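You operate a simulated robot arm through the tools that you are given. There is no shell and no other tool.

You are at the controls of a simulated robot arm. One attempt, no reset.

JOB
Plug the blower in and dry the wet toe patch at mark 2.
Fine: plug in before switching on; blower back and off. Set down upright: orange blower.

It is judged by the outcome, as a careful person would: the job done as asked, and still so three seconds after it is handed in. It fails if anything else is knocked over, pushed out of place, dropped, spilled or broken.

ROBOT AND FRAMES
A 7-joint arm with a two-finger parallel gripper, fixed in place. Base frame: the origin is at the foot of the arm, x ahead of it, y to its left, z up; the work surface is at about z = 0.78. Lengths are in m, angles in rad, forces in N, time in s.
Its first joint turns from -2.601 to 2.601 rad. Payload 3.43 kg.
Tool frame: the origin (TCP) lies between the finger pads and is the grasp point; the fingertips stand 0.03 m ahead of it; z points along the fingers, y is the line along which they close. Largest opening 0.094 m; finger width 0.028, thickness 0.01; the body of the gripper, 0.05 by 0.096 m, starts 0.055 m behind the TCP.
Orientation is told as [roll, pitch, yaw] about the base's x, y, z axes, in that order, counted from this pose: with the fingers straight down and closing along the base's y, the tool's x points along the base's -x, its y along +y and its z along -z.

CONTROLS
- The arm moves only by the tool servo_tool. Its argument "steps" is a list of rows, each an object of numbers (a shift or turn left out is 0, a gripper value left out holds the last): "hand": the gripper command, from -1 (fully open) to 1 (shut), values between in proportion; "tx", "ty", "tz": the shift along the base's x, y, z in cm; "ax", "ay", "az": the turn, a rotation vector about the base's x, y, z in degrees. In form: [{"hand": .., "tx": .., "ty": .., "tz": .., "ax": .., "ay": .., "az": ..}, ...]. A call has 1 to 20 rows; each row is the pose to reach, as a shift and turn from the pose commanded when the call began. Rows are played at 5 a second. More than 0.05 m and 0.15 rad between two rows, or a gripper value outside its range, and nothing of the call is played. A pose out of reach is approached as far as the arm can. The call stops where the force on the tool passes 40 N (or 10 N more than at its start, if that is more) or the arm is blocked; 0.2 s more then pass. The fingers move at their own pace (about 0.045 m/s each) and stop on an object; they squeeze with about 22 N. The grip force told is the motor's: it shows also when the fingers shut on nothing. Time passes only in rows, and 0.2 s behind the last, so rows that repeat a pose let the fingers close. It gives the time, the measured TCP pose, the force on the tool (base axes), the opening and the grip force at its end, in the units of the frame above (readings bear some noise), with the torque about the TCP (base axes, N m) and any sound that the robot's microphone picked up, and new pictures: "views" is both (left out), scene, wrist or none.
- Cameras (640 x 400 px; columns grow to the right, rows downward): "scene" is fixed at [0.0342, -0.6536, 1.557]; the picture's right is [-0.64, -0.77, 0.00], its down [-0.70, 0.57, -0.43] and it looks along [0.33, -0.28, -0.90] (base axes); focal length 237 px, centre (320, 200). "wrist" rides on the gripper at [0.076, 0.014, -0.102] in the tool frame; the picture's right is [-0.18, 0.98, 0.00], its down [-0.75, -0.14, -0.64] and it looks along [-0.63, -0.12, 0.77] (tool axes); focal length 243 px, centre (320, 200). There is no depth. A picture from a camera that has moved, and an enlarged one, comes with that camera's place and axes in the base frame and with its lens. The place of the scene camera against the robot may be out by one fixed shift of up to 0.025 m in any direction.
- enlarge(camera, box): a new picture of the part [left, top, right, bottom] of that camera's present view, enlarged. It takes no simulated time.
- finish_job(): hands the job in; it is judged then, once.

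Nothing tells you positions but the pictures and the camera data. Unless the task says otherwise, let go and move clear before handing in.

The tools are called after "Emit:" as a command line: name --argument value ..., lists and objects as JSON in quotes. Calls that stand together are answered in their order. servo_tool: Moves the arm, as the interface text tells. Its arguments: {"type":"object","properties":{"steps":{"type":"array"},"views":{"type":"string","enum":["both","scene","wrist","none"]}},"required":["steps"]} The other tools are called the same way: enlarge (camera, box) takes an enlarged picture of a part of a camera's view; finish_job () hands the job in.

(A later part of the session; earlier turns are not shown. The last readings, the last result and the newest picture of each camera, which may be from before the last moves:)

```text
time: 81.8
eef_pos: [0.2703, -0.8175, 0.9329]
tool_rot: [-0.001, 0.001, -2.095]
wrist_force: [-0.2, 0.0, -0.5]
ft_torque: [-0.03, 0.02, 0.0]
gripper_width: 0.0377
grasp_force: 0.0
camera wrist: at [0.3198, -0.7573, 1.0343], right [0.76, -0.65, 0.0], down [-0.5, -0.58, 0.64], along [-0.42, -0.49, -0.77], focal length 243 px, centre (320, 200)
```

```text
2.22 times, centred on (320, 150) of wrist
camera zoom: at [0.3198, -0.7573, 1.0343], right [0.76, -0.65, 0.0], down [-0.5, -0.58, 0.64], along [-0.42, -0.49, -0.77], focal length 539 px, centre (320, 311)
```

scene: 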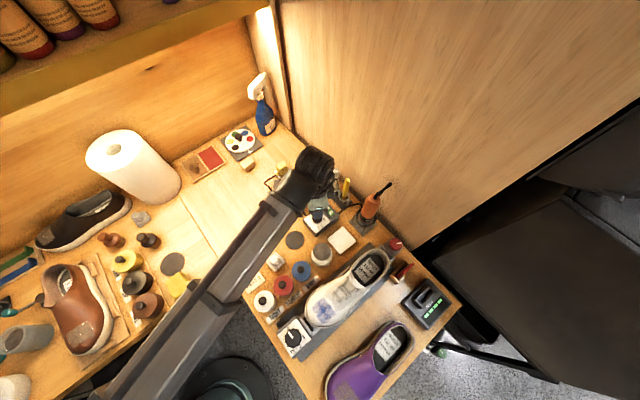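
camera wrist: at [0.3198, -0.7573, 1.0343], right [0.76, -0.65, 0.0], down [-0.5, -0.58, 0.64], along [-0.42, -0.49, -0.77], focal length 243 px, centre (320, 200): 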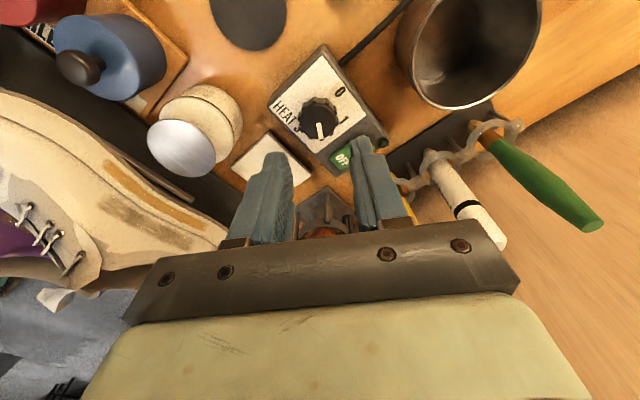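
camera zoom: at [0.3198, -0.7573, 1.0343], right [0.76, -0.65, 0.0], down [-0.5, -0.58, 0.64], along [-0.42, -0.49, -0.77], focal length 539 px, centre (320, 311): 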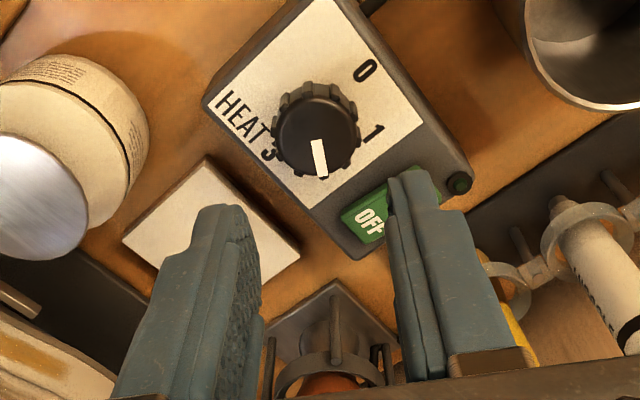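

The pointer now covers mark 2. Before switching on I'll study the blower and its nozzle from the side, so I'll move up and back and square the wrist.

Emit:
servo_tool --steps '[{"hand": 0.2, "tz": 2}, {"tz": 4, "ty": 2}, {"tz": 6, "ty": 4, "tx": -2, "az": 6}, {"tz": 8, "ty": 6, "tx": -4, "az": 12}, {"tz": 10, "ty": 8, "tx": -6, "az": 18}, {"tz": 10, "ty": 9.5, "tx": -8, "az": 24}, {"tz": 10, "ty": 10, "tx": -10, "az": 30}, {"tz": 10, "ty": 10, "tx": -10, "az": 30}]' --views "scene"

Emit:
servo_tool --steps '[{"hand": 0.2, "ax": -8}, {"ax": -16}, {"ax": -24}, {"ax": -32}, {"ax": -40}, {"ax": -45}, {"ax": -45}]' --views "both"

Emit:
enlarge --camera "wrist" --box '[200, 0, 440, 200]'

Emit:
enlarge --camera "scene" --box '[290, 180, 370, 250]'

```text
time: 83.6
eef_pos: [0.1677, -0.7175, 1.0323]
tool_rot: [-0.001, -0.002, -1.569]
wrist_force: [0.4, -0.3, 0.3]
ft_torque: [0.03, 0.02, 0.0]
gripper_width: 0.0376
grasp_force: 0.0
```

scene: 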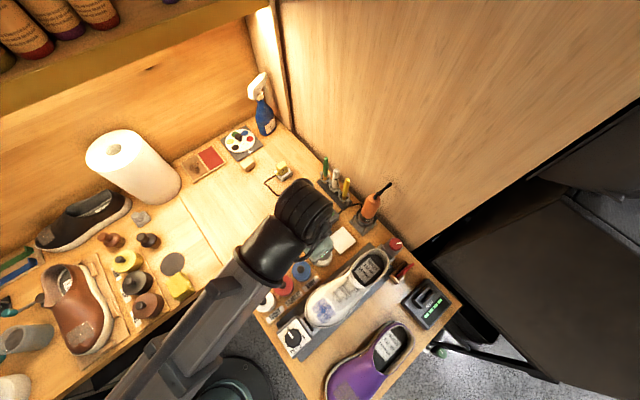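

```text
time: 85.2
eef_pos: [0.1686, -0.7173, 1.0319]
tool_rot: [0.0, -0.787, -1.572]
wrist_force: [-0.1, -0.2, 0.3]
ft_torque: [0.03, 0.0, 0.0]
gripper_width: 0.0378
grasp_force: 0.1
camera wrist: at [0.1821, -0.5892, 1.0502], right [0.98, -0.13, 0.13], down [-0.14, -0.08, 0.99], along [-0.12, -0.99, -0.09], focal length 243 px, centre (320, 200)
```

scene: 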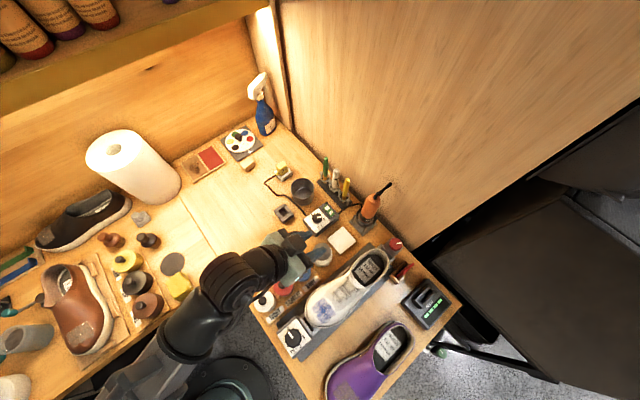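
wrist: 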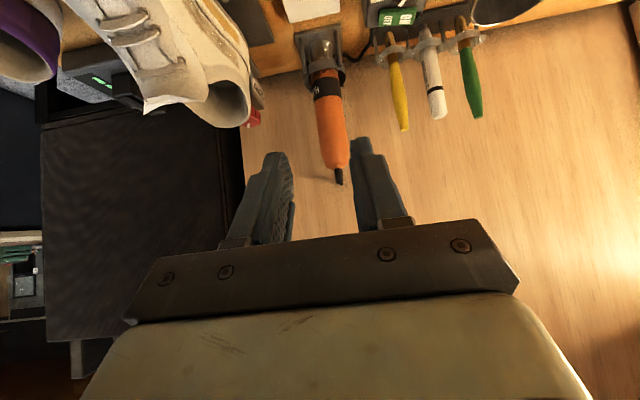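

```text
2.00 times, centred on (320, 100) of wrist
camera zoom: at [0.1821, -0.5892, 1.0502], right [0.98, -0.13, 0.13], down [-0.14, -0.08, 0.99], along [-0.12, -0.99, -0.09], focal length 485 px, centre (320, 400)
```

zoom: 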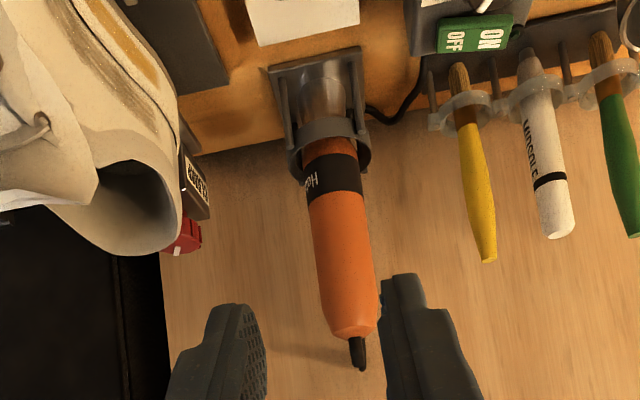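

```text
5.71 times, centred on (330, 215) of scene
camera zoom: at [0.0342, -0.6536, 1.557], right [-0.64, -0.77, 0.0], down [-0.7, 0.57, -0.43], along [0.33, -0.28, -0.9], focal length 1352 px, centre (263, 114)
```

zoom: 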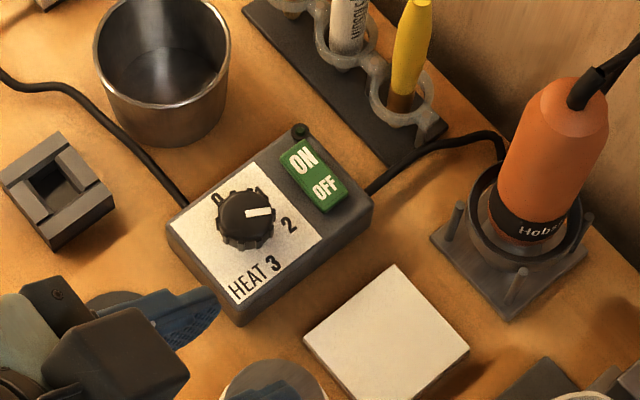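

Emit:
enlarge --camera "scene" --box '[308, 200, 348, 235]'

Emit:
enlarge --camera "wrist" --box '[320, 0, 400, 60]'

Emit:
enlarge --camera "wrist" --box '[280, 10, 370, 200]'

```text
11.43 times, centred on (328, 218) of scene
camera zoom: at [0.0342, -0.6536, 1.557], right [-0.64, -0.77, 0.0], down [-0.7, 0.57, -0.43], along [0.33, -0.28, -0.9], focal length 2704 px, centre (229, 0)
```

zoom: 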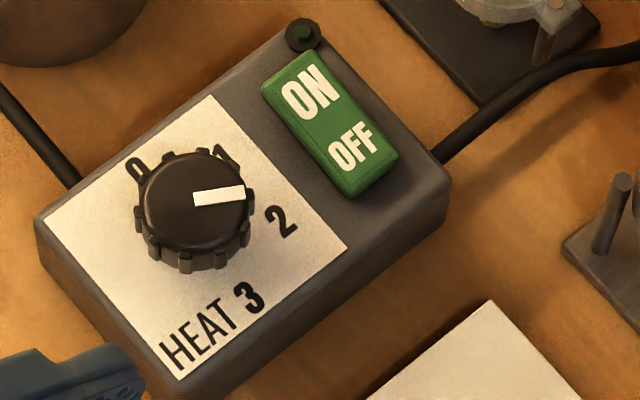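

```text
6.67 times, centred on (360, 30) of wrist
camera zoom: at [0.1821, -0.5892, 1.0502], right [0.98, -0.13, 0.13], down [-0.14, -0.08, 0.99], along [-0.12, -0.99, -0.09], focal length 1618 px, centre (53, 1333)
```

zoom: 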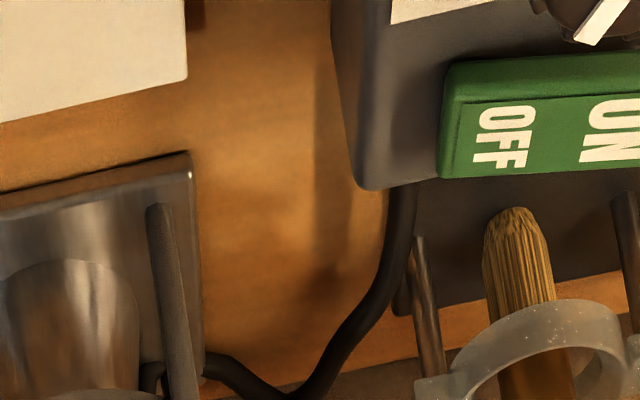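

```text
2.11 times, centred on (325, 105) of wrist
camera zoom: at [0.1821, -0.5892, 1.0502], right [0.98, -0.13, 0.13], down [-0.14, -0.08, 0.99], along [-0.12, -0.99, -0.09], focal length 511 px, centre (310, 400)
```

zoom: 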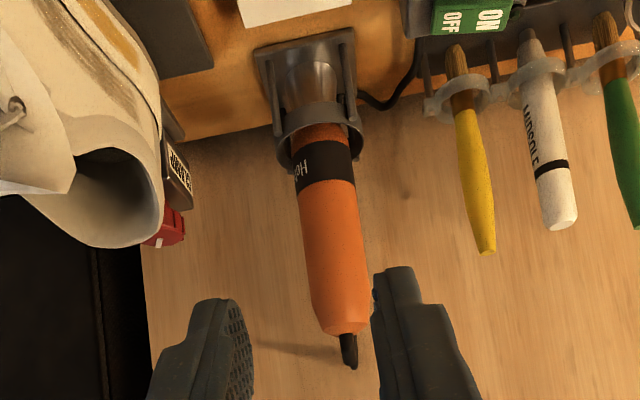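

The pointer is exactly on mark 2. The blower is stored nozzle-down in its stand at about (0.166, -0.941), with its orange body from z 0.86 to 0.967 and the cord at the top. Next I'll close the fingers and hover over the ON end of the rocker, near (0.278, -0.866).

Emit:
servo_tool --steps '[{"hand": 1, "ax": 8}, {"ax": 16, "tx": 2}, {"ax": 24, "tx": 4, "ty": -2}, {"ax": 32, "tx": 6, "ty": -5}, {"ax": 40, "tx": 8, "ty": -8, "tz": -2}, {"ax": 45, "tx": 10, "ty": -11, "tz": -5}, {"ax": 45, "tx": 10.9, "ty": -14, "tz": -8}, {"ax": 45, "tx": 10.9, "ty": -14.9, "tz": -11}, {"ax": 45, "tx": 10.9, "ty": -14.9, "tz": -13}, {"ax": 45, "tx": 10.9, "ty": -14.9, "tz": -13}]' --views "both"

Emit:
enlarge --camera "wrist" --box '[230, 60, 410, 240]'

Emit:
enlarge --camera "scene" --box '[300, 180, 360, 235]'

```text
time: 87.4
eef_pos: [0.2747, -0.8631, 0.9039]
tool_rot: [0.0, -0.003, -1.572]
wrist_force: [0.2, 0.4, 0.9]
ft_torque: [0.0, 0.05, 0.02]
gripper_width: 0.0
grasp_force: 22.1
camera wrist: at [0.2897, -0.7859, 1.0052], right [0.98, -0.18, 0.0], down [-0.14, -0.75, 0.64], along [-0.12, -0.63, -0.77], focal length 243 px, centre (320, 200)
```

scene: 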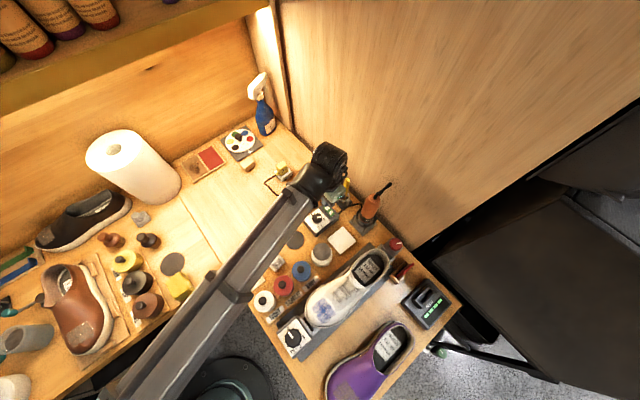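
wrist: 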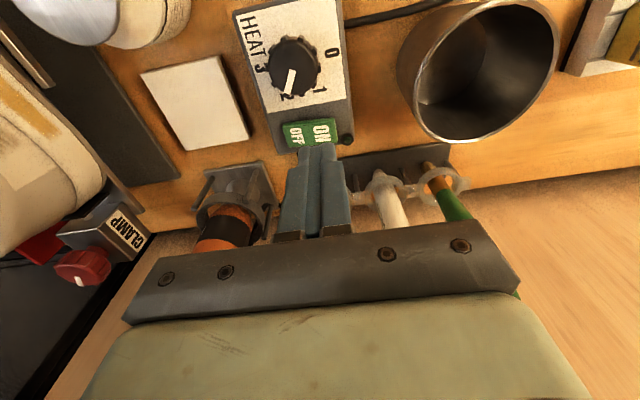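

```text
2.22 times, centred on (320, 150) of wrist
camera zoom: at [0.2897, -0.7859, 1.0052], right [0.98, -0.18, 0.0], down [-0.14, -0.75, 0.64], along [-0.12, -0.63, -0.77], focal length 539 px, centre (320, 311)
```

zoom: 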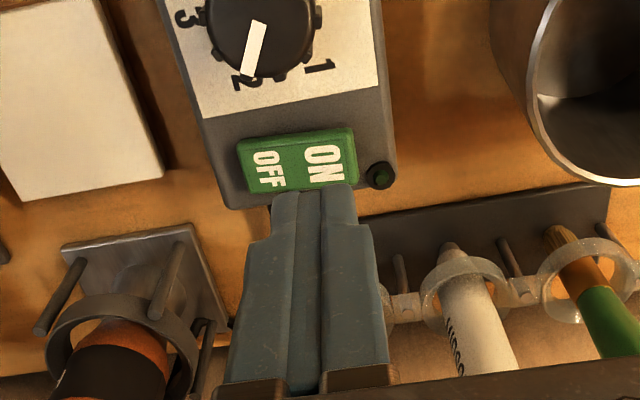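

```text
7.27 times, centred on (330, 208) of scene
camera zoom: at [0.0342, -0.6536, 1.557], right [-0.64, -0.77, 0.0], down [-0.7, 0.57, -0.43], along [0.33, -0.28, -0.9], focal length 1721 px, centre (247, 146)
```

zoom: 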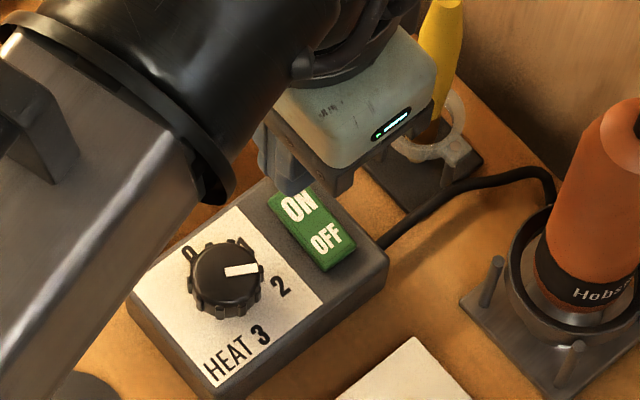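

The rocker's ON half is centred at about (0.276, -0.866). I'll shift to press its outer half near x 0.279 and lower in small steps.

Emit:
servo_tool --steps '[{"hand": 1, "tx": 0.45, "ty": -0.25, "tz": -1.5}, {"tx": 0.45, "ty": -0.25, "tz": -3}, {"tx": 0.45, "ty": -0.25, "tz": -4}, {"tx": 0.45, "ty": -0.25, "tz": -4.3}]' --views "wrist"

Emit:
enlarge --camera "wrist" --box '[230, 100, 410, 240]'

Emit:
enlarge --camera "scene" --box '[300, 180, 360, 235]'

```text
time: 88.4
eef_pos: [0.2799, -0.8664, 0.8596]
tool_rot: [0.0, 0.0, -1.572]
wrist_force: [0.8, 0.2, 1.2]
ft_torque: [0.0, -0.03, 0.02]
gripper_width: 0.0
grasp_force: 22.0
camera wrist: at [0.2943, -0.7909, 0.9621], right [0.98, -0.18, 0.0], down [-0.14, -0.75, 0.64], along [-0.12, -0.63, -0.77], focal length 243 px, centre (320, 200)
```

wrist: 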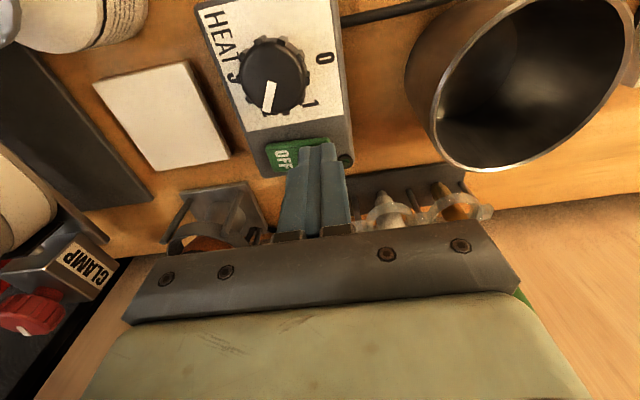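

```text
2.86 times, centred on (320, 170) of wrist
camera zoom: at [0.2943, -0.7909, 0.9621], right [0.98, -0.18, 0.0], down [-0.14, -0.75, 0.64], along [-0.12, -0.63, -0.77], focal length 693 px, centre (320, 286)
```

zoom: 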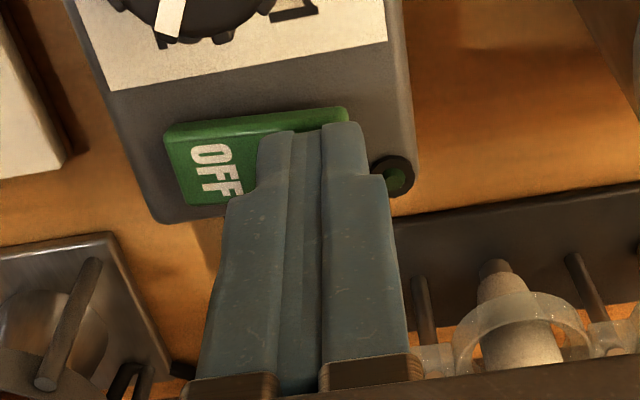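

```text
7.27 times, centred on (330, 208) of scene
camera zoom: at [0.0342, -0.6536, 1.557], right [-0.64, -0.77, 0.0], down [-0.7, 0.57, -0.43], along [0.33, -0.28, -0.9], focal length 1721 px, centre (247, 146)
```

zoom: 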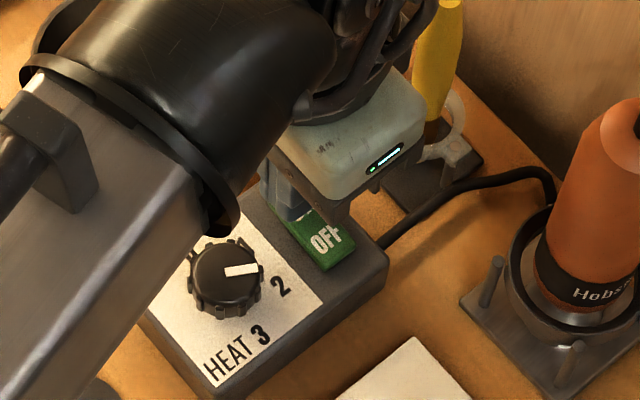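

Emit:
servo_tool --steps '[{"hand": 1, "tz": -0.2}, {"tz": -0.4}, {"tz": -0.6}, {"tz": -0.6}]' --views "wrist"

Emit:
enlarge --camera "wrist" --box '[230, 100, 410, 240]'

```text
time: 89.4
eef_pos: [0.2835, -0.8672, 0.8554]
tool_rot: [0.002, -0.002, -1.571]
wrist_force: [8.6, -1.6, 37.3]
ft_torque: [0.05, 0.16, 0.03]
gripper_width: 0.0001
grasp_force: 22.1
camera wrist: at [0.296, -0.7897, 0.9577], right [0.98, -0.18, 0.0], down [-0.14, -0.75, 0.64], along [-0.12, -0.63, -0.76], focal length 243 px, centre (320, 200)
```

wrist: 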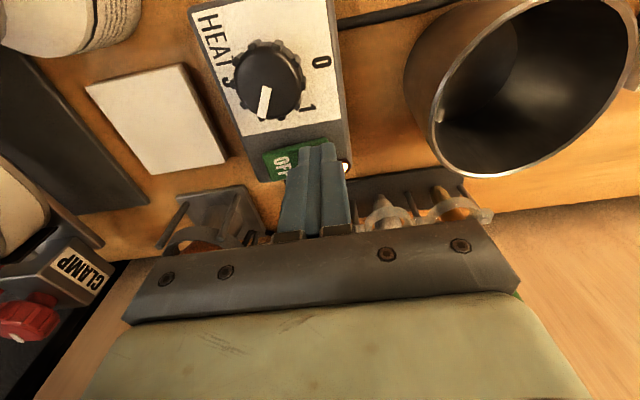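

```text
2.86 times, centred on (320, 170) of wrist
camera zoom: at [0.296, -0.7897, 0.9577], right [0.98, -0.18, 0.0], down [-0.14, -0.75, 0.64], along [-0.12, -0.63, -0.76], focal length 693 px, centre (320, 286)
```

zoom: 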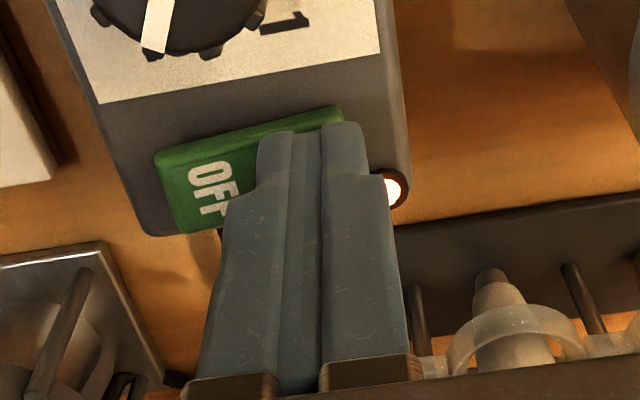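

The lamp lit, so the blower is powered on. I'll lift off and take a quick look at the wet toe patch to measure its place and height before fetching the blower.

Emit:
servo_tool --steps '[{"hand": 1, "tz": 1}, {"tz": 4}, {"tz": 8}, {"tz": 12, "ty": 2, "tx": -2}, {"tz": 16, "ty": 5, "tx": -5}, {"tz": 19, "ty": 8, "tx": -8}, {"tz": 21, "ty": 11, "tx": -11}, {"tz": 22, "ty": 14, "tx": -14}, {"tz": 22, "ty": 17, "tx": -17}, {"tz": 22, "ty": 20, "tx": -20}, {"tz": 22, "ty": 23, "tx": -22.5}, {"tz": 22, "ty": 24, "tx": -23}, {"tz": 22, "ty": 24, "tx": -23}]' --views "both"

Emit:
enlarge --camera "wrist" --box '[200, 0, 440, 180]'

Emit:
enlarge --camera "scene" --box '[300, 180, 400, 260]'

```text
refused: row 5 steps farther than a row can; nothing moved
```

```text
2.22 times, centred on (320, 90) of wrist
camera zoom: at [0.296, -0.7897, 0.9577], right [0.98, -0.18, 0.0], down [-0.14, -0.75, 0.64], along [-0.12, -0.63, -0.76], focal length 539 px, centre (320, 444)
```

zoom: 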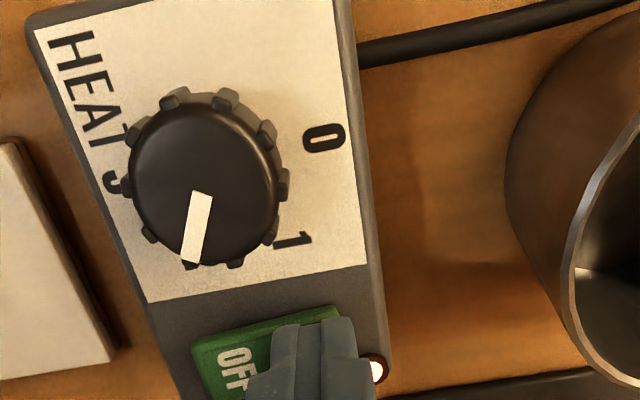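

```text
5.00 times, centred on (350, 220) of scene
camera zoom: at [0.0342, -0.6536, 1.557], right [-0.64, -0.77, 0.0], down [-0.7, 0.57, -0.43], along [0.33, -0.28, -0.9], focal length 1183 px, centre (170, 100)
```

zoom: 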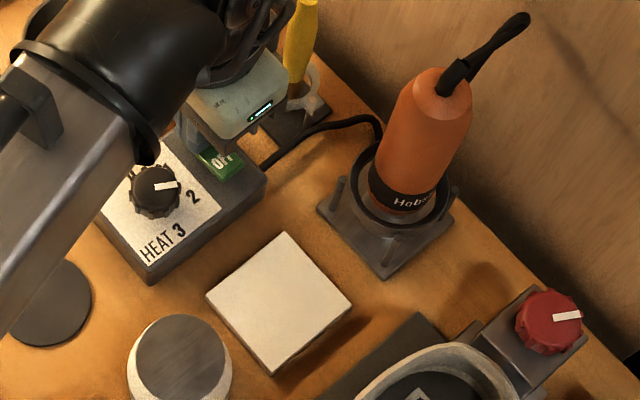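

The row spacing was too large, so nothing moved. I'll repeat the lift with smaller steps.

Emit:
servo_tool --steps '[{"hand": 1, "tz": 1}, {"tz": 4}, {"tz": 8}, {"tz": 11, "ty": 2, "tx": -2}, {"tz": 14, "ty": 4, "tx": -4}, {"tz": 17, "ty": 6, "tx": -6}, {"tz": 19, "ty": 9, "tx": -8.5}, {"tz": 21, "ty": 12, "tx": -11}, {"tz": 22, "ty": 15, "tx": -14}, {"tz": 22, "ty": 18, "tx": -17}, {"tz": 22, "ty": 21, "tx": -20}, {"tz": 22, "ty": 23.5, "tx": -22.5}, {"tz": 22, "ty": 24, "tx": -23}, {"tz": 22, "ty": 24, "tx": -23}]' --views "both"

Emit:
enlarge --camera "wrist" --box '[200, 0, 440, 180]'

Emit:
enlarge --camera "scene" --box '[300, 180, 400, 260]'

```text
time: 92.4
eef_pos: [0.0532, -0.6269, 1.0734]
tool_rot: [0.0, 0.0, -1.57]
wrist_force: [0.0, 0.2, -0.3]
ft_torque: [0.02, -0.04, -0.01]
gripper_width: 0.0
grasp_force: 21.6
camera wrist: at [0.0655, -0.5492, 1.1758], right [0.98, -0.18, 0.0], down [-0.14, -0.75, 0.64], along [-0.12, -0.63, -0.77], focal length 243 px, centre (320, 200)
```

scene: 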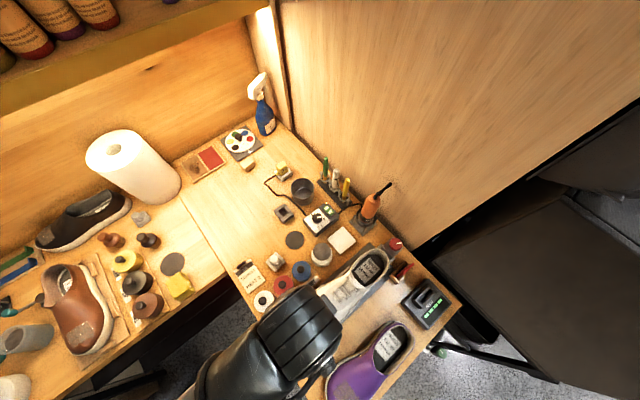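
wrist: 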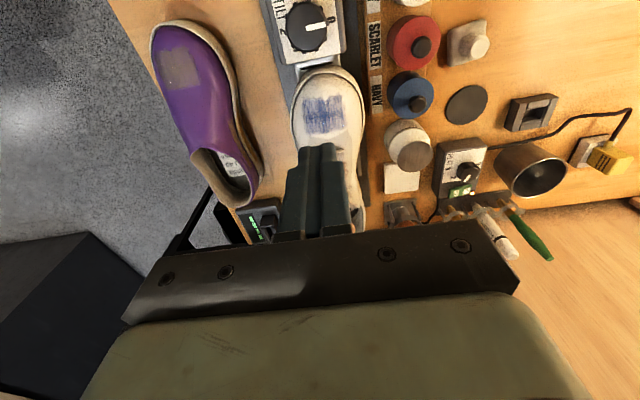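

```text
2.22 times, centred on (320, 90) of wrist
camera zoom: at [0.0655, -0.5492, 1.1758], right [0.98, -0.18, 0.0], down [-0.14, -0.75, 0.64], along [-0.12, -0.63, -0.77], focal length 539 px, centre (320, 444)
```

zoom: 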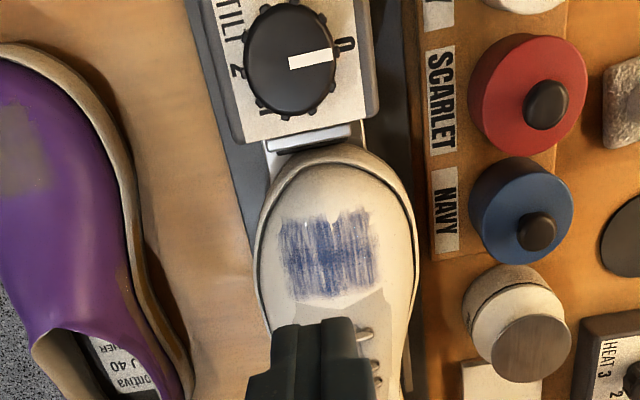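

```text
5.00 times, centred on (350, 220) of scene
camera zoom: at [0.0342, -0.6536, 1.557], right [-0.64, -0.77, 0.0], down [-0.7, 0.57, -0.43], along [0.33, -0.28, -0.9], focal length 1183 px, centre (170, 100)
```

zoom: 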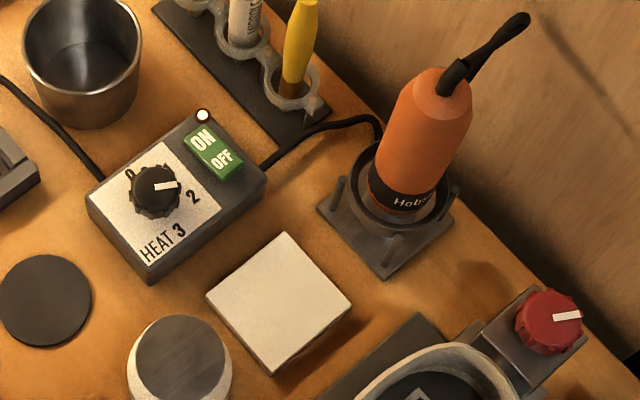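

The lamp stays lit and the patch centre is about (0.043, -0.665). Now I'll fetch the blower, tilting the tool 45° toward the wall so the wrist stays clear, and stop in front of it for a check.

Emit:
servo_tool --steps '[{"hand": -0.5, "tx": 1.5, "ty": -2, "ax": -6}, {"tx": 3, "ty": -4, "ax": -12}, {"tx": 4.5, "ty": -6.5, "ax": -18}, {"tx": 6, "ty": -9, "ax": -24}, {"tx": 7.5, "ty": -11.5, "ax": -30, "tz": -1}, {"tx": 9, "ty": -14, "ax": -36, "tz": -2}, {"tx": 10.3, "ty": -16, "ax": -41, "tz": -3}, {"tx": 11.3, "ty": -17.3, "ax": -45, "tz": -4.3}, {"tx": 11.3, "ty": -17.3, "ax": -45, "tz": -4.3}]' --views "both"

Emit:
enlarge --camera "wrist" --box '[220, 20, 420, 220]'

```text
time: 94.4
eef_pos: [0.1659, -0.8012, 1.0292]
tool_rot: [0.0, -0.787, -1.571]
wrist_force: [-0.1, 0.3, 1.5]
ft_torque: [0.0, 0.02, 0.0]
gripper_width: 0.0704
grasp_force: 0.1
camera wrist: at [0.1792, -0.6736, 1.0471], right [0.98, -0.13, 0.13], down [-0.14, -0.08, 0.99], along [-0.12, -0.99, -0.09], focal length 243 px, centre (320, 200)
```

scene: 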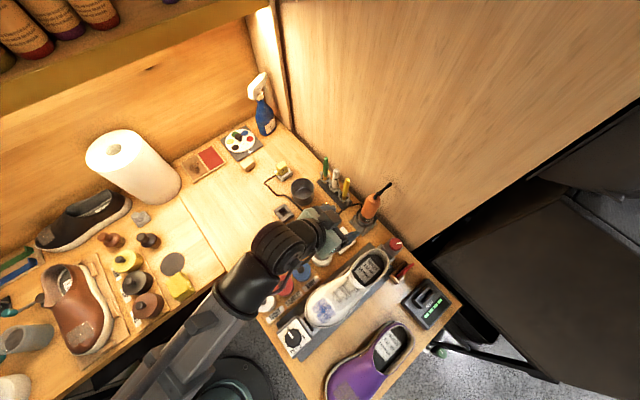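
wrist: 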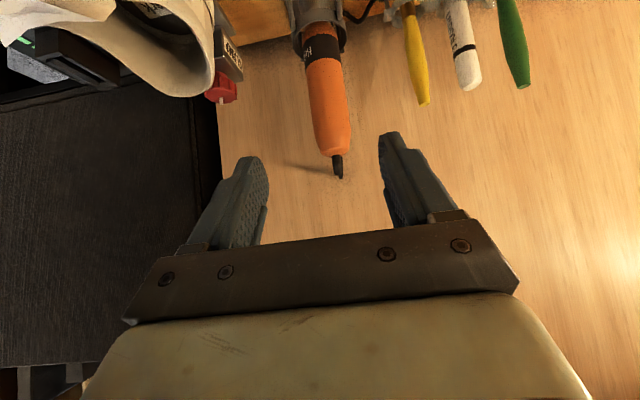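

```text
2.00 times, centred on (320, 120) of wrist
camera zoom: at [0.1792, -0.6736, 1.0471], right [0.98, -0.13, 0.13], down [-0.14, -0.08, 0.99], along [-0.12, -0.99, -0.09], focal length 485 px, centre (320, 360)
```

zoom: 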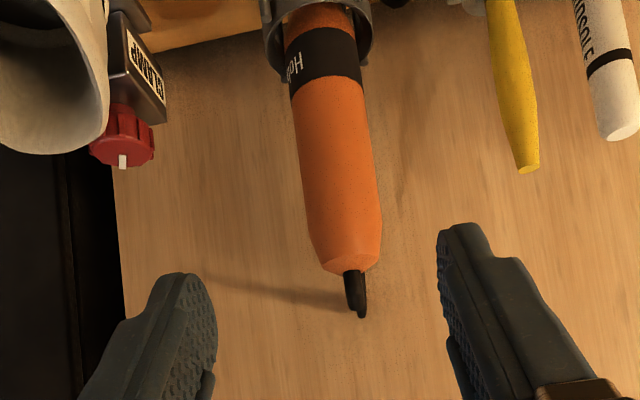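

Triangulation puts the blower axis at about (0.171, -0.938) with its top at z 0.972. I'll tilt a bit more, to 60°, for clearance around the cord stub, and lower in front of it.

Emit:
servo_tool --steps '[{"hand": -0.5, "ax": -5}, {"ax": -10, "tx": 0.3, "tz": -2}, {"ax": -15, "tx": 0.5, "tz": -5}, {"ax": -15, "tx": 0.5, "ty": -1, "tz": -8}, {"ax": -15, "tx": 0.5, "ty": -2, "tz": -10.5}, {"ax": -15, "tx": 0.5, "ty": -3, "tz": -10.5}, {"ax": -15, "tx": 0.5, "ty": -3, "tz": -10.5}]' --views "both"

Emit:
enlarge --camera "wrist" --box '[220, 20, 420, 240]'

Emit:
enlarge --camera "scene" --box '[300, 160, 420, 260]'

```text
time: 96.0
eef_pos: [0.1723, -0.8323, 0.9248]
tool_rot: [0.0, -1.047, -1.57]
wrist_force: [0.6, 0.4, 0.2]
ft_torque: [0.01, -0.01, -0.01]
gripper_width: 0.0706
grasp_force: 0.1
camera wrist: at [0.1855, -0.7041, 0.9099], right [0.98, -0.09, 0.16], down [-0.14, 0.18, 0.97], along [-0.12, -0.98, 0.16], focal length 243 px, centre (320, 200)
```

scene: 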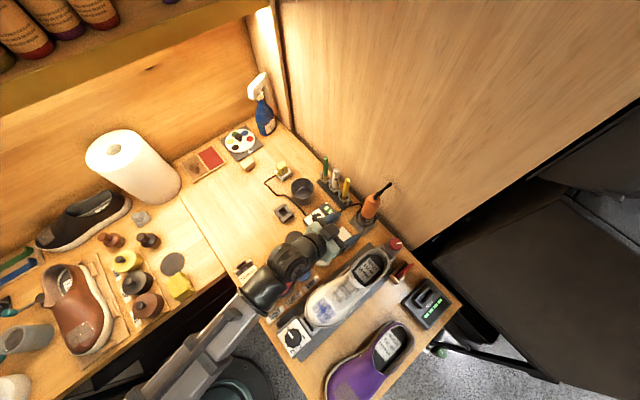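
wrist: 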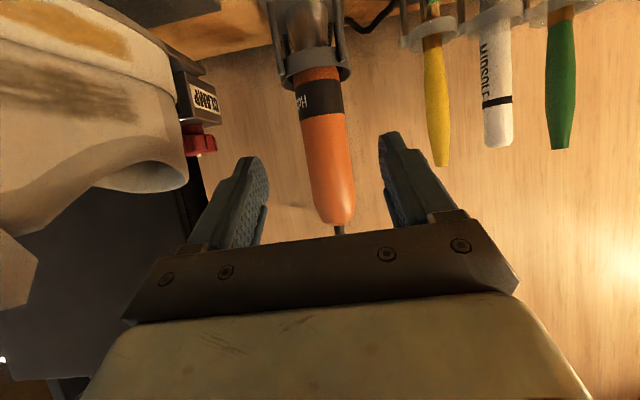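

```text
1.82 times, centred on (320, 130) of wrist
camera zoom: at [0.1855, -0.7041, 0.9099], right [0.98, -0.09, 0.16], down [-0.14, 0.18, 0.97], along [-0.12, -0.98, 0.16], focal length 441 px, centre (320, 327)
```

zoom: 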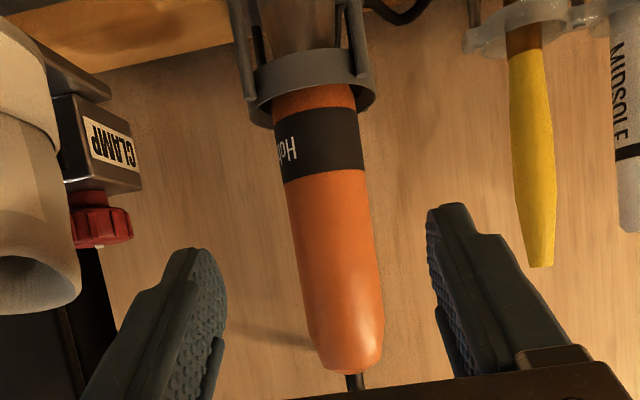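

```text
4.00 times, centred on (360, 210) of scene
camera zoom: at [0.0342, -0.6536, 1.557], right [-0.64, -0.77, 0.0], down [-0.7, 0.57, -0.43], along [0.33, -0.28, -0.9], focal length 946 px, centre (160, 160)
```

zoom: 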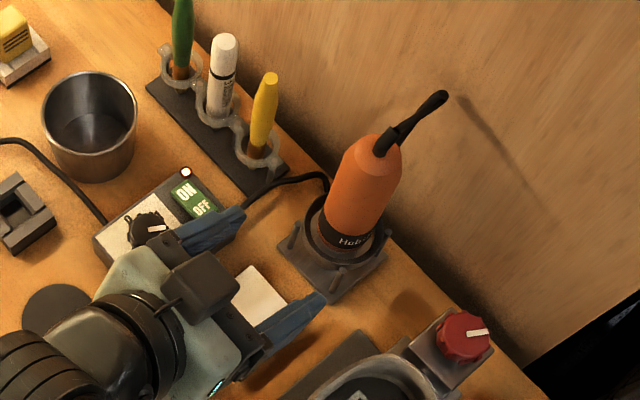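

Clearances look fine. I'll advance straight toward the wall until the body is between the fingers.

Emit:
servo_tool --steps '[{"hand": -0.5, "ty": -2.5}, {"ty": -5}, {"ty": -7.5}, {"ty": -9.2}, {"ty": -10.4}, {"ty": -10.4}]' --views "both"

Emit:
enlarge --camera "wrist" --box '[220, 20, 420, 240]'

Emit:
enlarge --camera "scene" --box '[320, 160, 420, 250]'

```text
time: 97.4
eef_pos: [0.1714, -0.9338, 0.9266]
tool_rot: [0.001, -1.048, -1.572]
wrist_force: [1.0, -1.0, -0.1]
ft_torque: [0.01, 0.0, -0.01]
gripper_width: 0.0705
grasp_force: 0.0
camera wrist: at [0.1843, -0.8063, 0.9113], right [0.98, -0.09, 0.16], down [-0.14, 0.18, 0.97], along [-0.12, -0.98, 0.16], focal length 243 px, centre (320, 200)
```

scene: 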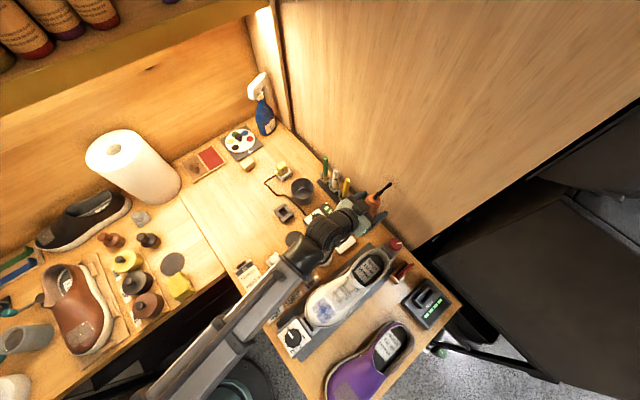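
wrist: 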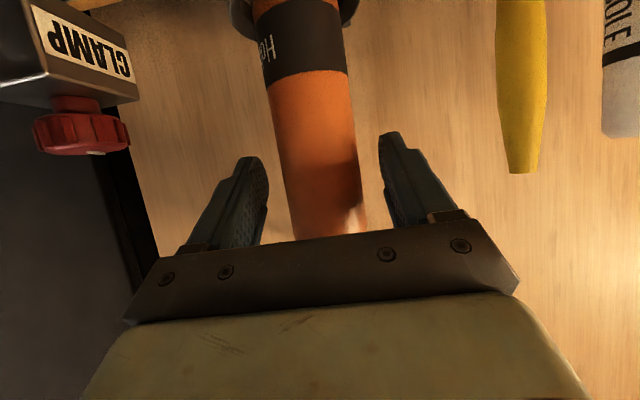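

```text
1.82 times, centred on (320, 130) of wrist
camera zoom: at [0.1843, -0.8063, 0.9113], right [0.98, -0.09, 0.16], down [-0.14, 0.18, 0.97], along [-0.12, -0.98, 0.16], focal length 441 px, centre (320, 327)
```

zoom: 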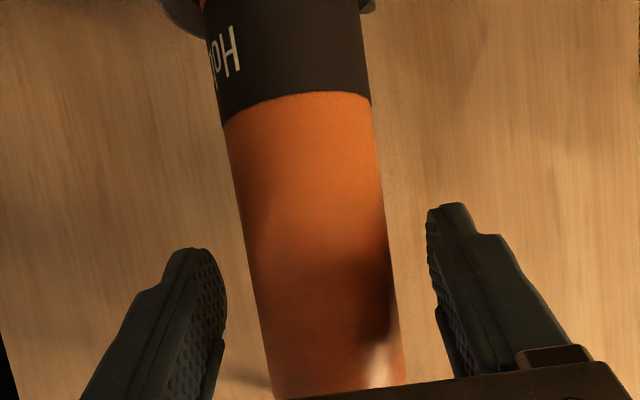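

```text
4.44 times, centred on (370, 205) of scene
camera zoom: at [0.0342, -0.6536, 1.557], right [-0.64, -0.77, 0.0], down [-0.7, 0.57, -0.43], along [0.33, -0.28, -0.9], focal length 1052 px, centre (98, 178)
```

zoom: 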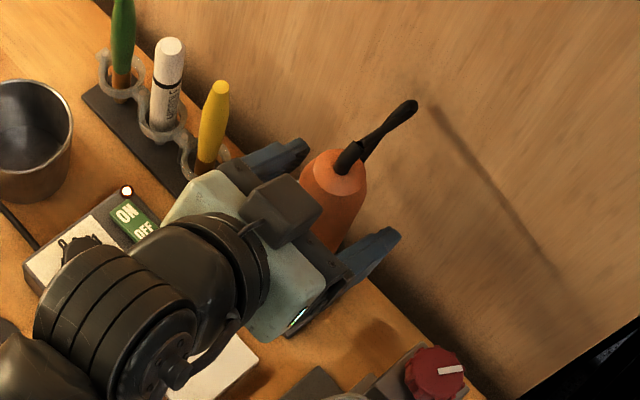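

The body is between the fingers with no contact. I'll close on it.

Emit:
servo_tool --steps '[{"hand": -0.2, "ty": -0.2}, {"hand": 0.0, "ty": -0.2}, {"hand": 0.3, "ty": -0.2}, {"hand": 1, "ty": -0.2}, {"hand": 1, "ty": -0.2}, {"hand": 1, "ty": -0.2}]' --views "wrist"

Emit:
enlarge --camera "scene" --box '[320, 160, 420, 250]'

```text
time: 98.8
eef_pos: [0.1711, -0.9359, 0.9249]
tool_rot: [0.001, -1.048, -1.571]
wrist_force: [0.9, -0.4, 0.6]
ft_torque: [-0.08, 0.05, 0.01]
gripper_width: 0.0459
grasp_force: 22.2
camera wrist: at [0.1838, -0.8081, 0.9113], right [0.98, -0.09, 0.16], down [-0.14, 0.18, 0.97], along [-0.12, -0.98, 0.16], focal length 243 px, centre (320, 200)
```

wrist: 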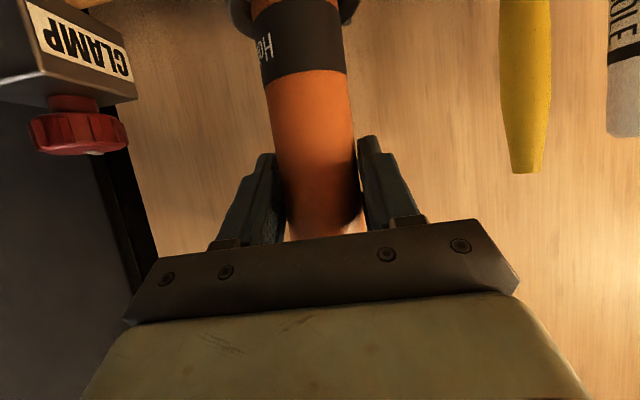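

```text
4.44 times, centred on (370, 205) of scene
camera zoom: at [0.0342, -0.6536, 1.557], right [-0.64, -0.77, 0.0], down [-0.7, 0.57, -0.43], along [0.33, -0.28, -0.9], focal length 1052 px, centre (98, 178)
```

zoom: 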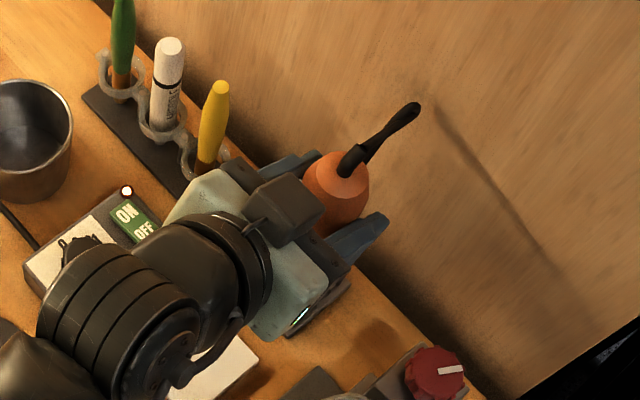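

The blower is gripped at 0.046 m width. I'll lift it straight up slowly and check that it holds.

Emit:
servo_tool --steps '[{"hand": 1, "tz": 0.5}, {"tz": 1}, {"tz": 2}, {"tz": 3}, {"tz": 4}, {"tz": 4}]' --views "both"

Emit:
enlarge --camera "scene" --box '[320, 150, 420, 240]'

```text
time: 100.2
eef_pos: [0.1697, -0.9363, 0.9671]
tool_rot: [0.001, -1.047, -1.572]
wrist_force: [-0.1, -0.2, -2.2]
ft_torque: [0.01, 0.0, -0.02]
gripper_width: 0.0459
grasp_force: 21.7
camera wrist: at [0.1839, -0.809, 0.9513], right [0.98, -0.09, 0.16], down [-0.14, 0.18, 0.97], along [-0.12, -0.98, 0.16], focal length 243 px, centre (320, 200)
```

scene: 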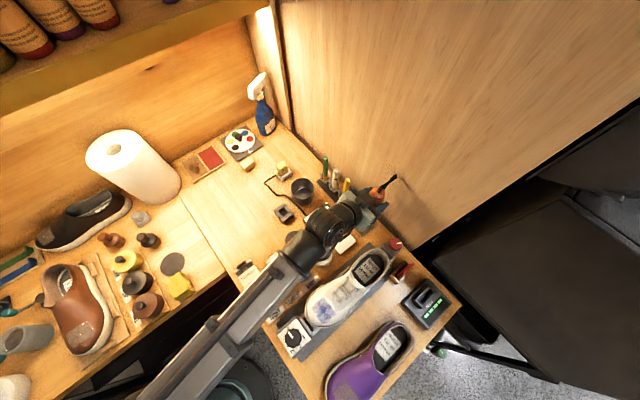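
wrist: 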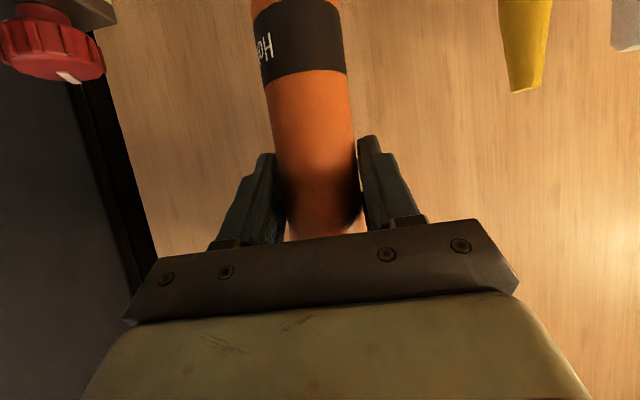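

```text
4.44 times, centred on (370, 195) of scene
camera zoom: at [0.0342, -0.6536, 1.557], right [-0.64, -0.77, 0.0], down [-0.7, 0.57, -0.43], along [0.33, -0.28, -0.9], focal length 1052 px, centre (98, 222)
```

zoom: 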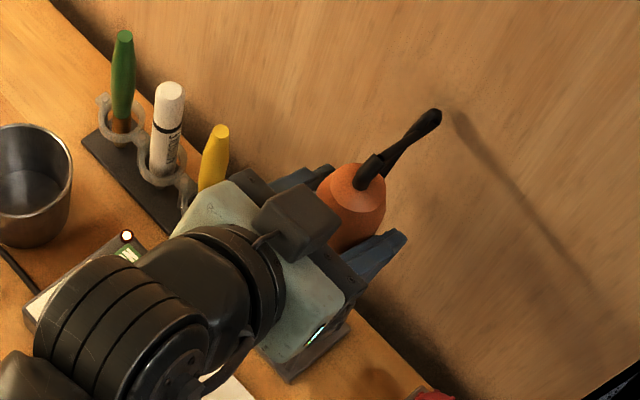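

It holds, weighing about 2 N. I'll keep lifting clear of the stand, then draw it back over the bench.

Emit:
servo_tool --steps '[{"hand": 1, "tz": 1.5}, {"tz": 3}, {"tz": 4.5}, {"tz": 6}, {"tz": 7.5}, {"tz": 9}, {"tz": 9, "ty": 2}, {"tz": 9, "ty": 5}, {"tz": 9, "ty": 8}, {"tz": 9, "ty": 11}, {"tz": 9, "ty": 14}, {"tz": 9, "ty": 14}]' --views "both"

Emit:
enlarge --camera "scene" --box '[290, 150, 420, 260]'

```text
time: 102.8
eef_pos: [0.1711, -0.7953, 1.056]
tool_rot: [0.0, -1.048, -1.57]
wrist_force: [0.9, 0.3, -3.1]
ft_torque: [-0.04, -0.01, 0.01]
gripper_width: 0.0458
grasp_force: 22.1
camera wrist: at [0.1847, -0.6681, 1.0412], right [0.98, -0.09, 0.16], down [-0.14, 0.18, 0.97], along [-0.12, -0.98, 0.16], focal length 243 px, centre (320, 200)
```

scene: 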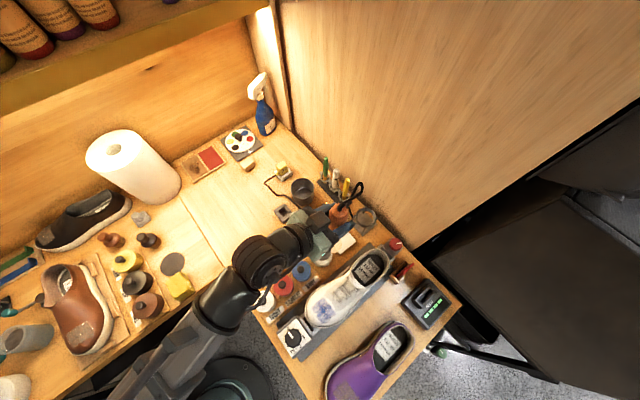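
wrist: 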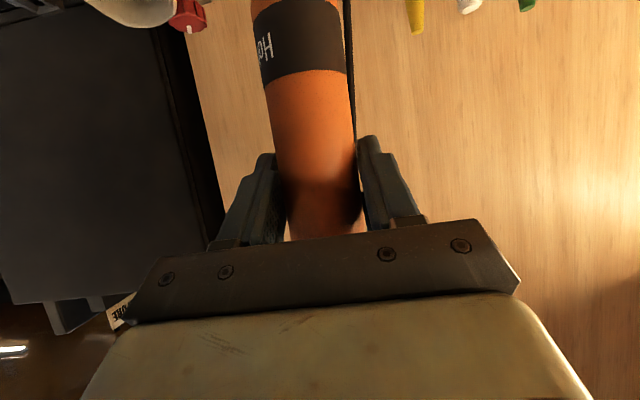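

```text
3.64 times, centred on (355, 205) of scene
camera zoom: at [0.0342, -0.6536, 1.557], right [-0.64, -0.77, 0.0], down [-0.7, 0.57, -0.43], along [0.33, -0.28, -0.9], focal length 860 px, centre (193, 182)
```

zoom: 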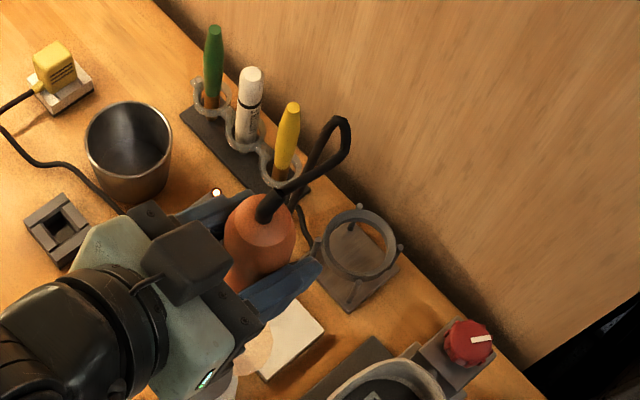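

Emit:
enlarge --camera "scene" --box '[320, 215, 380, 260]'

```text
8.89 times, centred on (350, 238) of scene
camera zoom: at [0.0342, -0.6536, 1.557], right [-0.64, -0.77, 0.0], down [-0.7, 0.57, -0.43], along [0.33, -0.28, -0.9], focal length 2103 px, centre (53, -133)
```

zoom: 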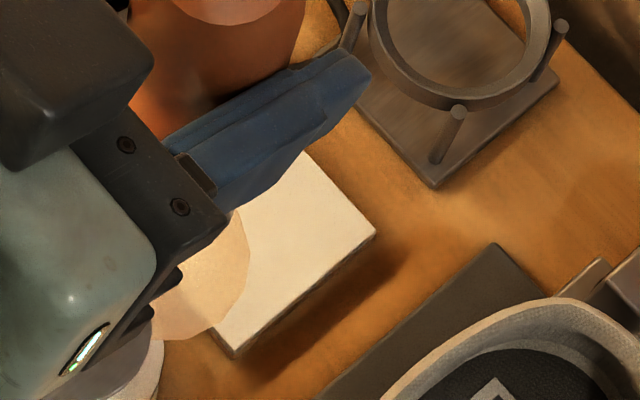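

A faint warm plume shows under the nozzle, so the air blows straight down. I'll carry it over the jars to above the toe patch.

Emit:
servo_tool --steps '[{"hand": 1, "ty": 2.5}, {"ty": 5}, {"ty": 7.5, "tx": -1}, {"ty": 9.5, "tx": -3}, {"ty": 11, "tx": -5}, {"ty": 12, "tx": -7}, {"ty": 12.5, "tx": -9}, {"ty": 13, "tx": -11}, {"ty": 13, "tx": -12.8}, {"ty": 13, "tx": -12.8}]' --views "both"

Emit:
enlarge --camera "scene" --box '[260, 210, 400, 350]'

```text
time: 105.0
eef_pos: [0.0414, -0.667, 1.0561]
tool_rot: [0.001, -1.045, -1.57]
wrist_force: [-0.3, -0.8, -3.3]
ft_torque: [0.0, 0.0, -0.02]
gripper_width: 0.046
grasp_force: 21.8
camera wrist: at [0.0561, -0.5393, 1.0412], right [0.98, -0.09, 0.16], down [-0.14, 0.18, 0.97], along [-0.12, -0.98, 0.16], focal length 243 px, centre (320, 200)
```

scene: 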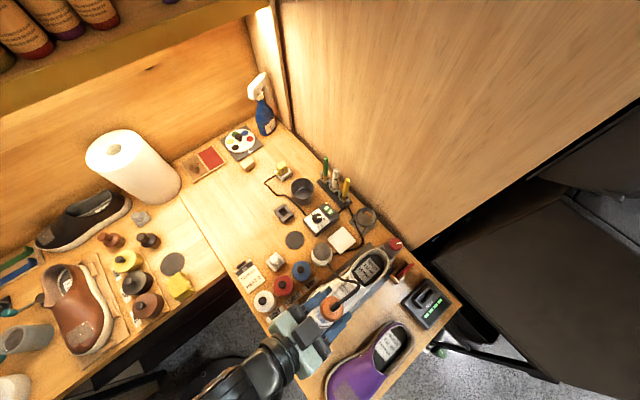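
wrist: 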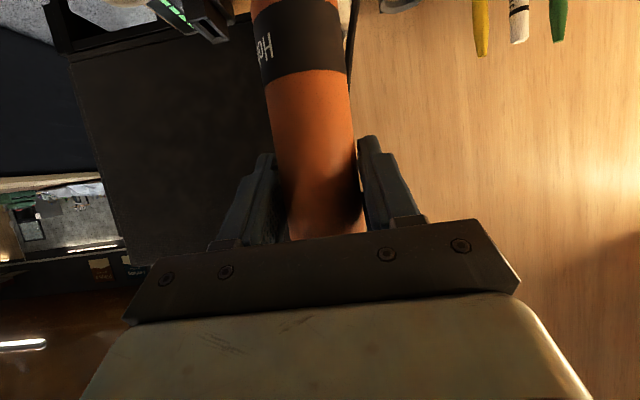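

```text
2.86 times, centred on (330, 280) of scene
camera zoom: at [0.0342, -0.6536, 1.557], right [-0.64, -0.77, 0.0], down [-0.7, 0.57, -0.43], along [0.33, -0.28, -0.9], focal length 676 px, centre (291, -29)
```

zoom: 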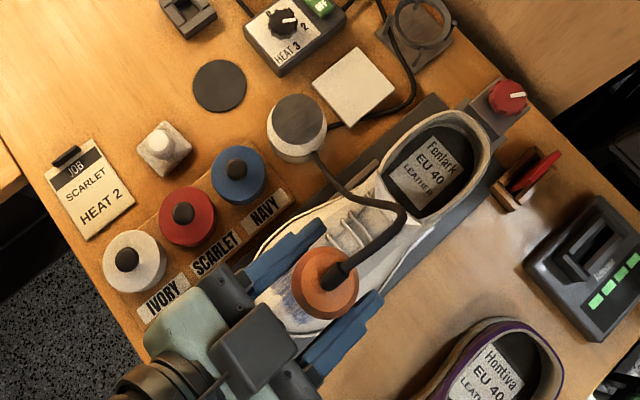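

Emit:
enlarge --camera "scene" --box '[295, 275, 355, 325]'

```text
8.00 times, centred on (325, 300) of scene
camera zoom: at [0.0342, -0.6536, 1.557], right [-0.64, -0.77, 0.0], down [-0.7, 0.57, -0.43], along [0.33, -0.28, -0.9], focal length 1893 px, centre (280, -600)
```

zoom: 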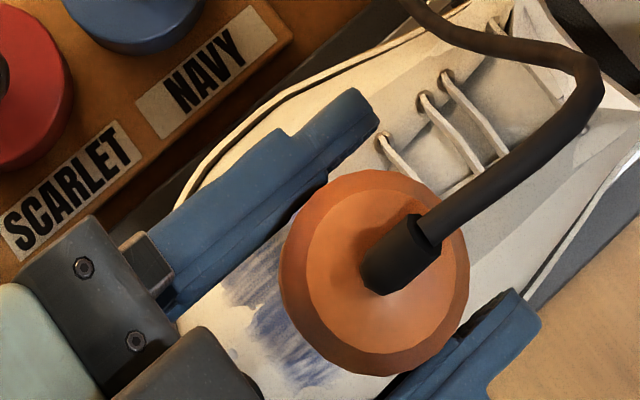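

Seen from above, the nozzle axis is about 9 mm off the patch centre. I'll shift toward the centre, lower about 2.5 cm, and dwell there.

Emit:
servo_tool --steps '[{"hand": 1, "tx": 0.4, "ty": 0.4, "tz": -0.8}, {"tx": 0.7, "ty": 0.7, "tz": -1.6}, {"tx": 0.7, "ty": 0.7, "tz": -2.4}, {"tx": 0.7, "ty": 0.7, "tz": -2.4}, {"tx": 0.7, "ty": 0.7, "tz": -2.4}, {"tx": 0.7, "ty": 0.7, "tz": -2.4}, {"tx": 0.7, "ty": 0.7, "tz": -2.4}, {"tx": 0.7, "ty": 0.7, "tz": -2.4}, {"tx": 0.7, "ty": 0.7, "tz": -2.4}, {"tx": 0.7, "ty": 0.7, "tz": -2.4}]' --views "scene"

Emit:
enlarge --camera "scene" --box '[295, 275, 355, 325]'

```text
time: 107.2
eef_pos: [0.0486, -0.6626, 1.0328]
tool_rot: [0.0, -1.046, -1.57]
wrist_force: [0.3, 0.0, -3.5]
ft_torque: [0.02, 0.01, 0.0]
gripper_width: 0.0457
grasp_force: 22.3
out of reach, approached as far as the arm can: row 3, 4, 5, 6, 7, 8, 9, 10
```

scene: 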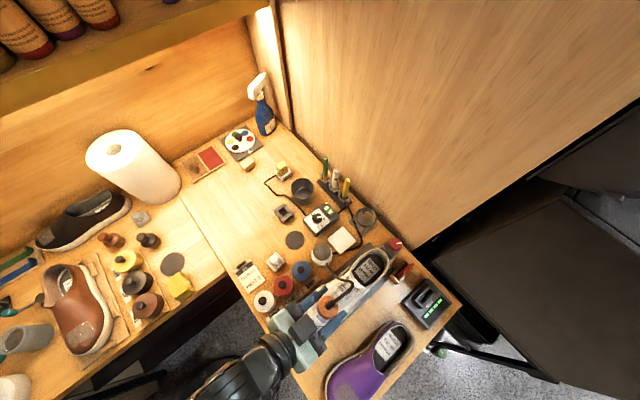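

```text
8.00 times, centred on (325, 300) of scene
camera zoom: at [0.0342, -0.6536, 1.557], right [-0.64, -0.77, 0.0], down [-0.7, 0.57, -0.43], along [0.33, -0.28, -0.9], focal length 1893 px, centre (280, -600)
```

zoom: 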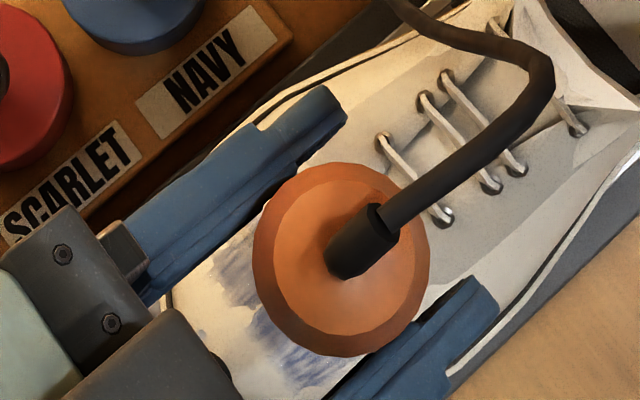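

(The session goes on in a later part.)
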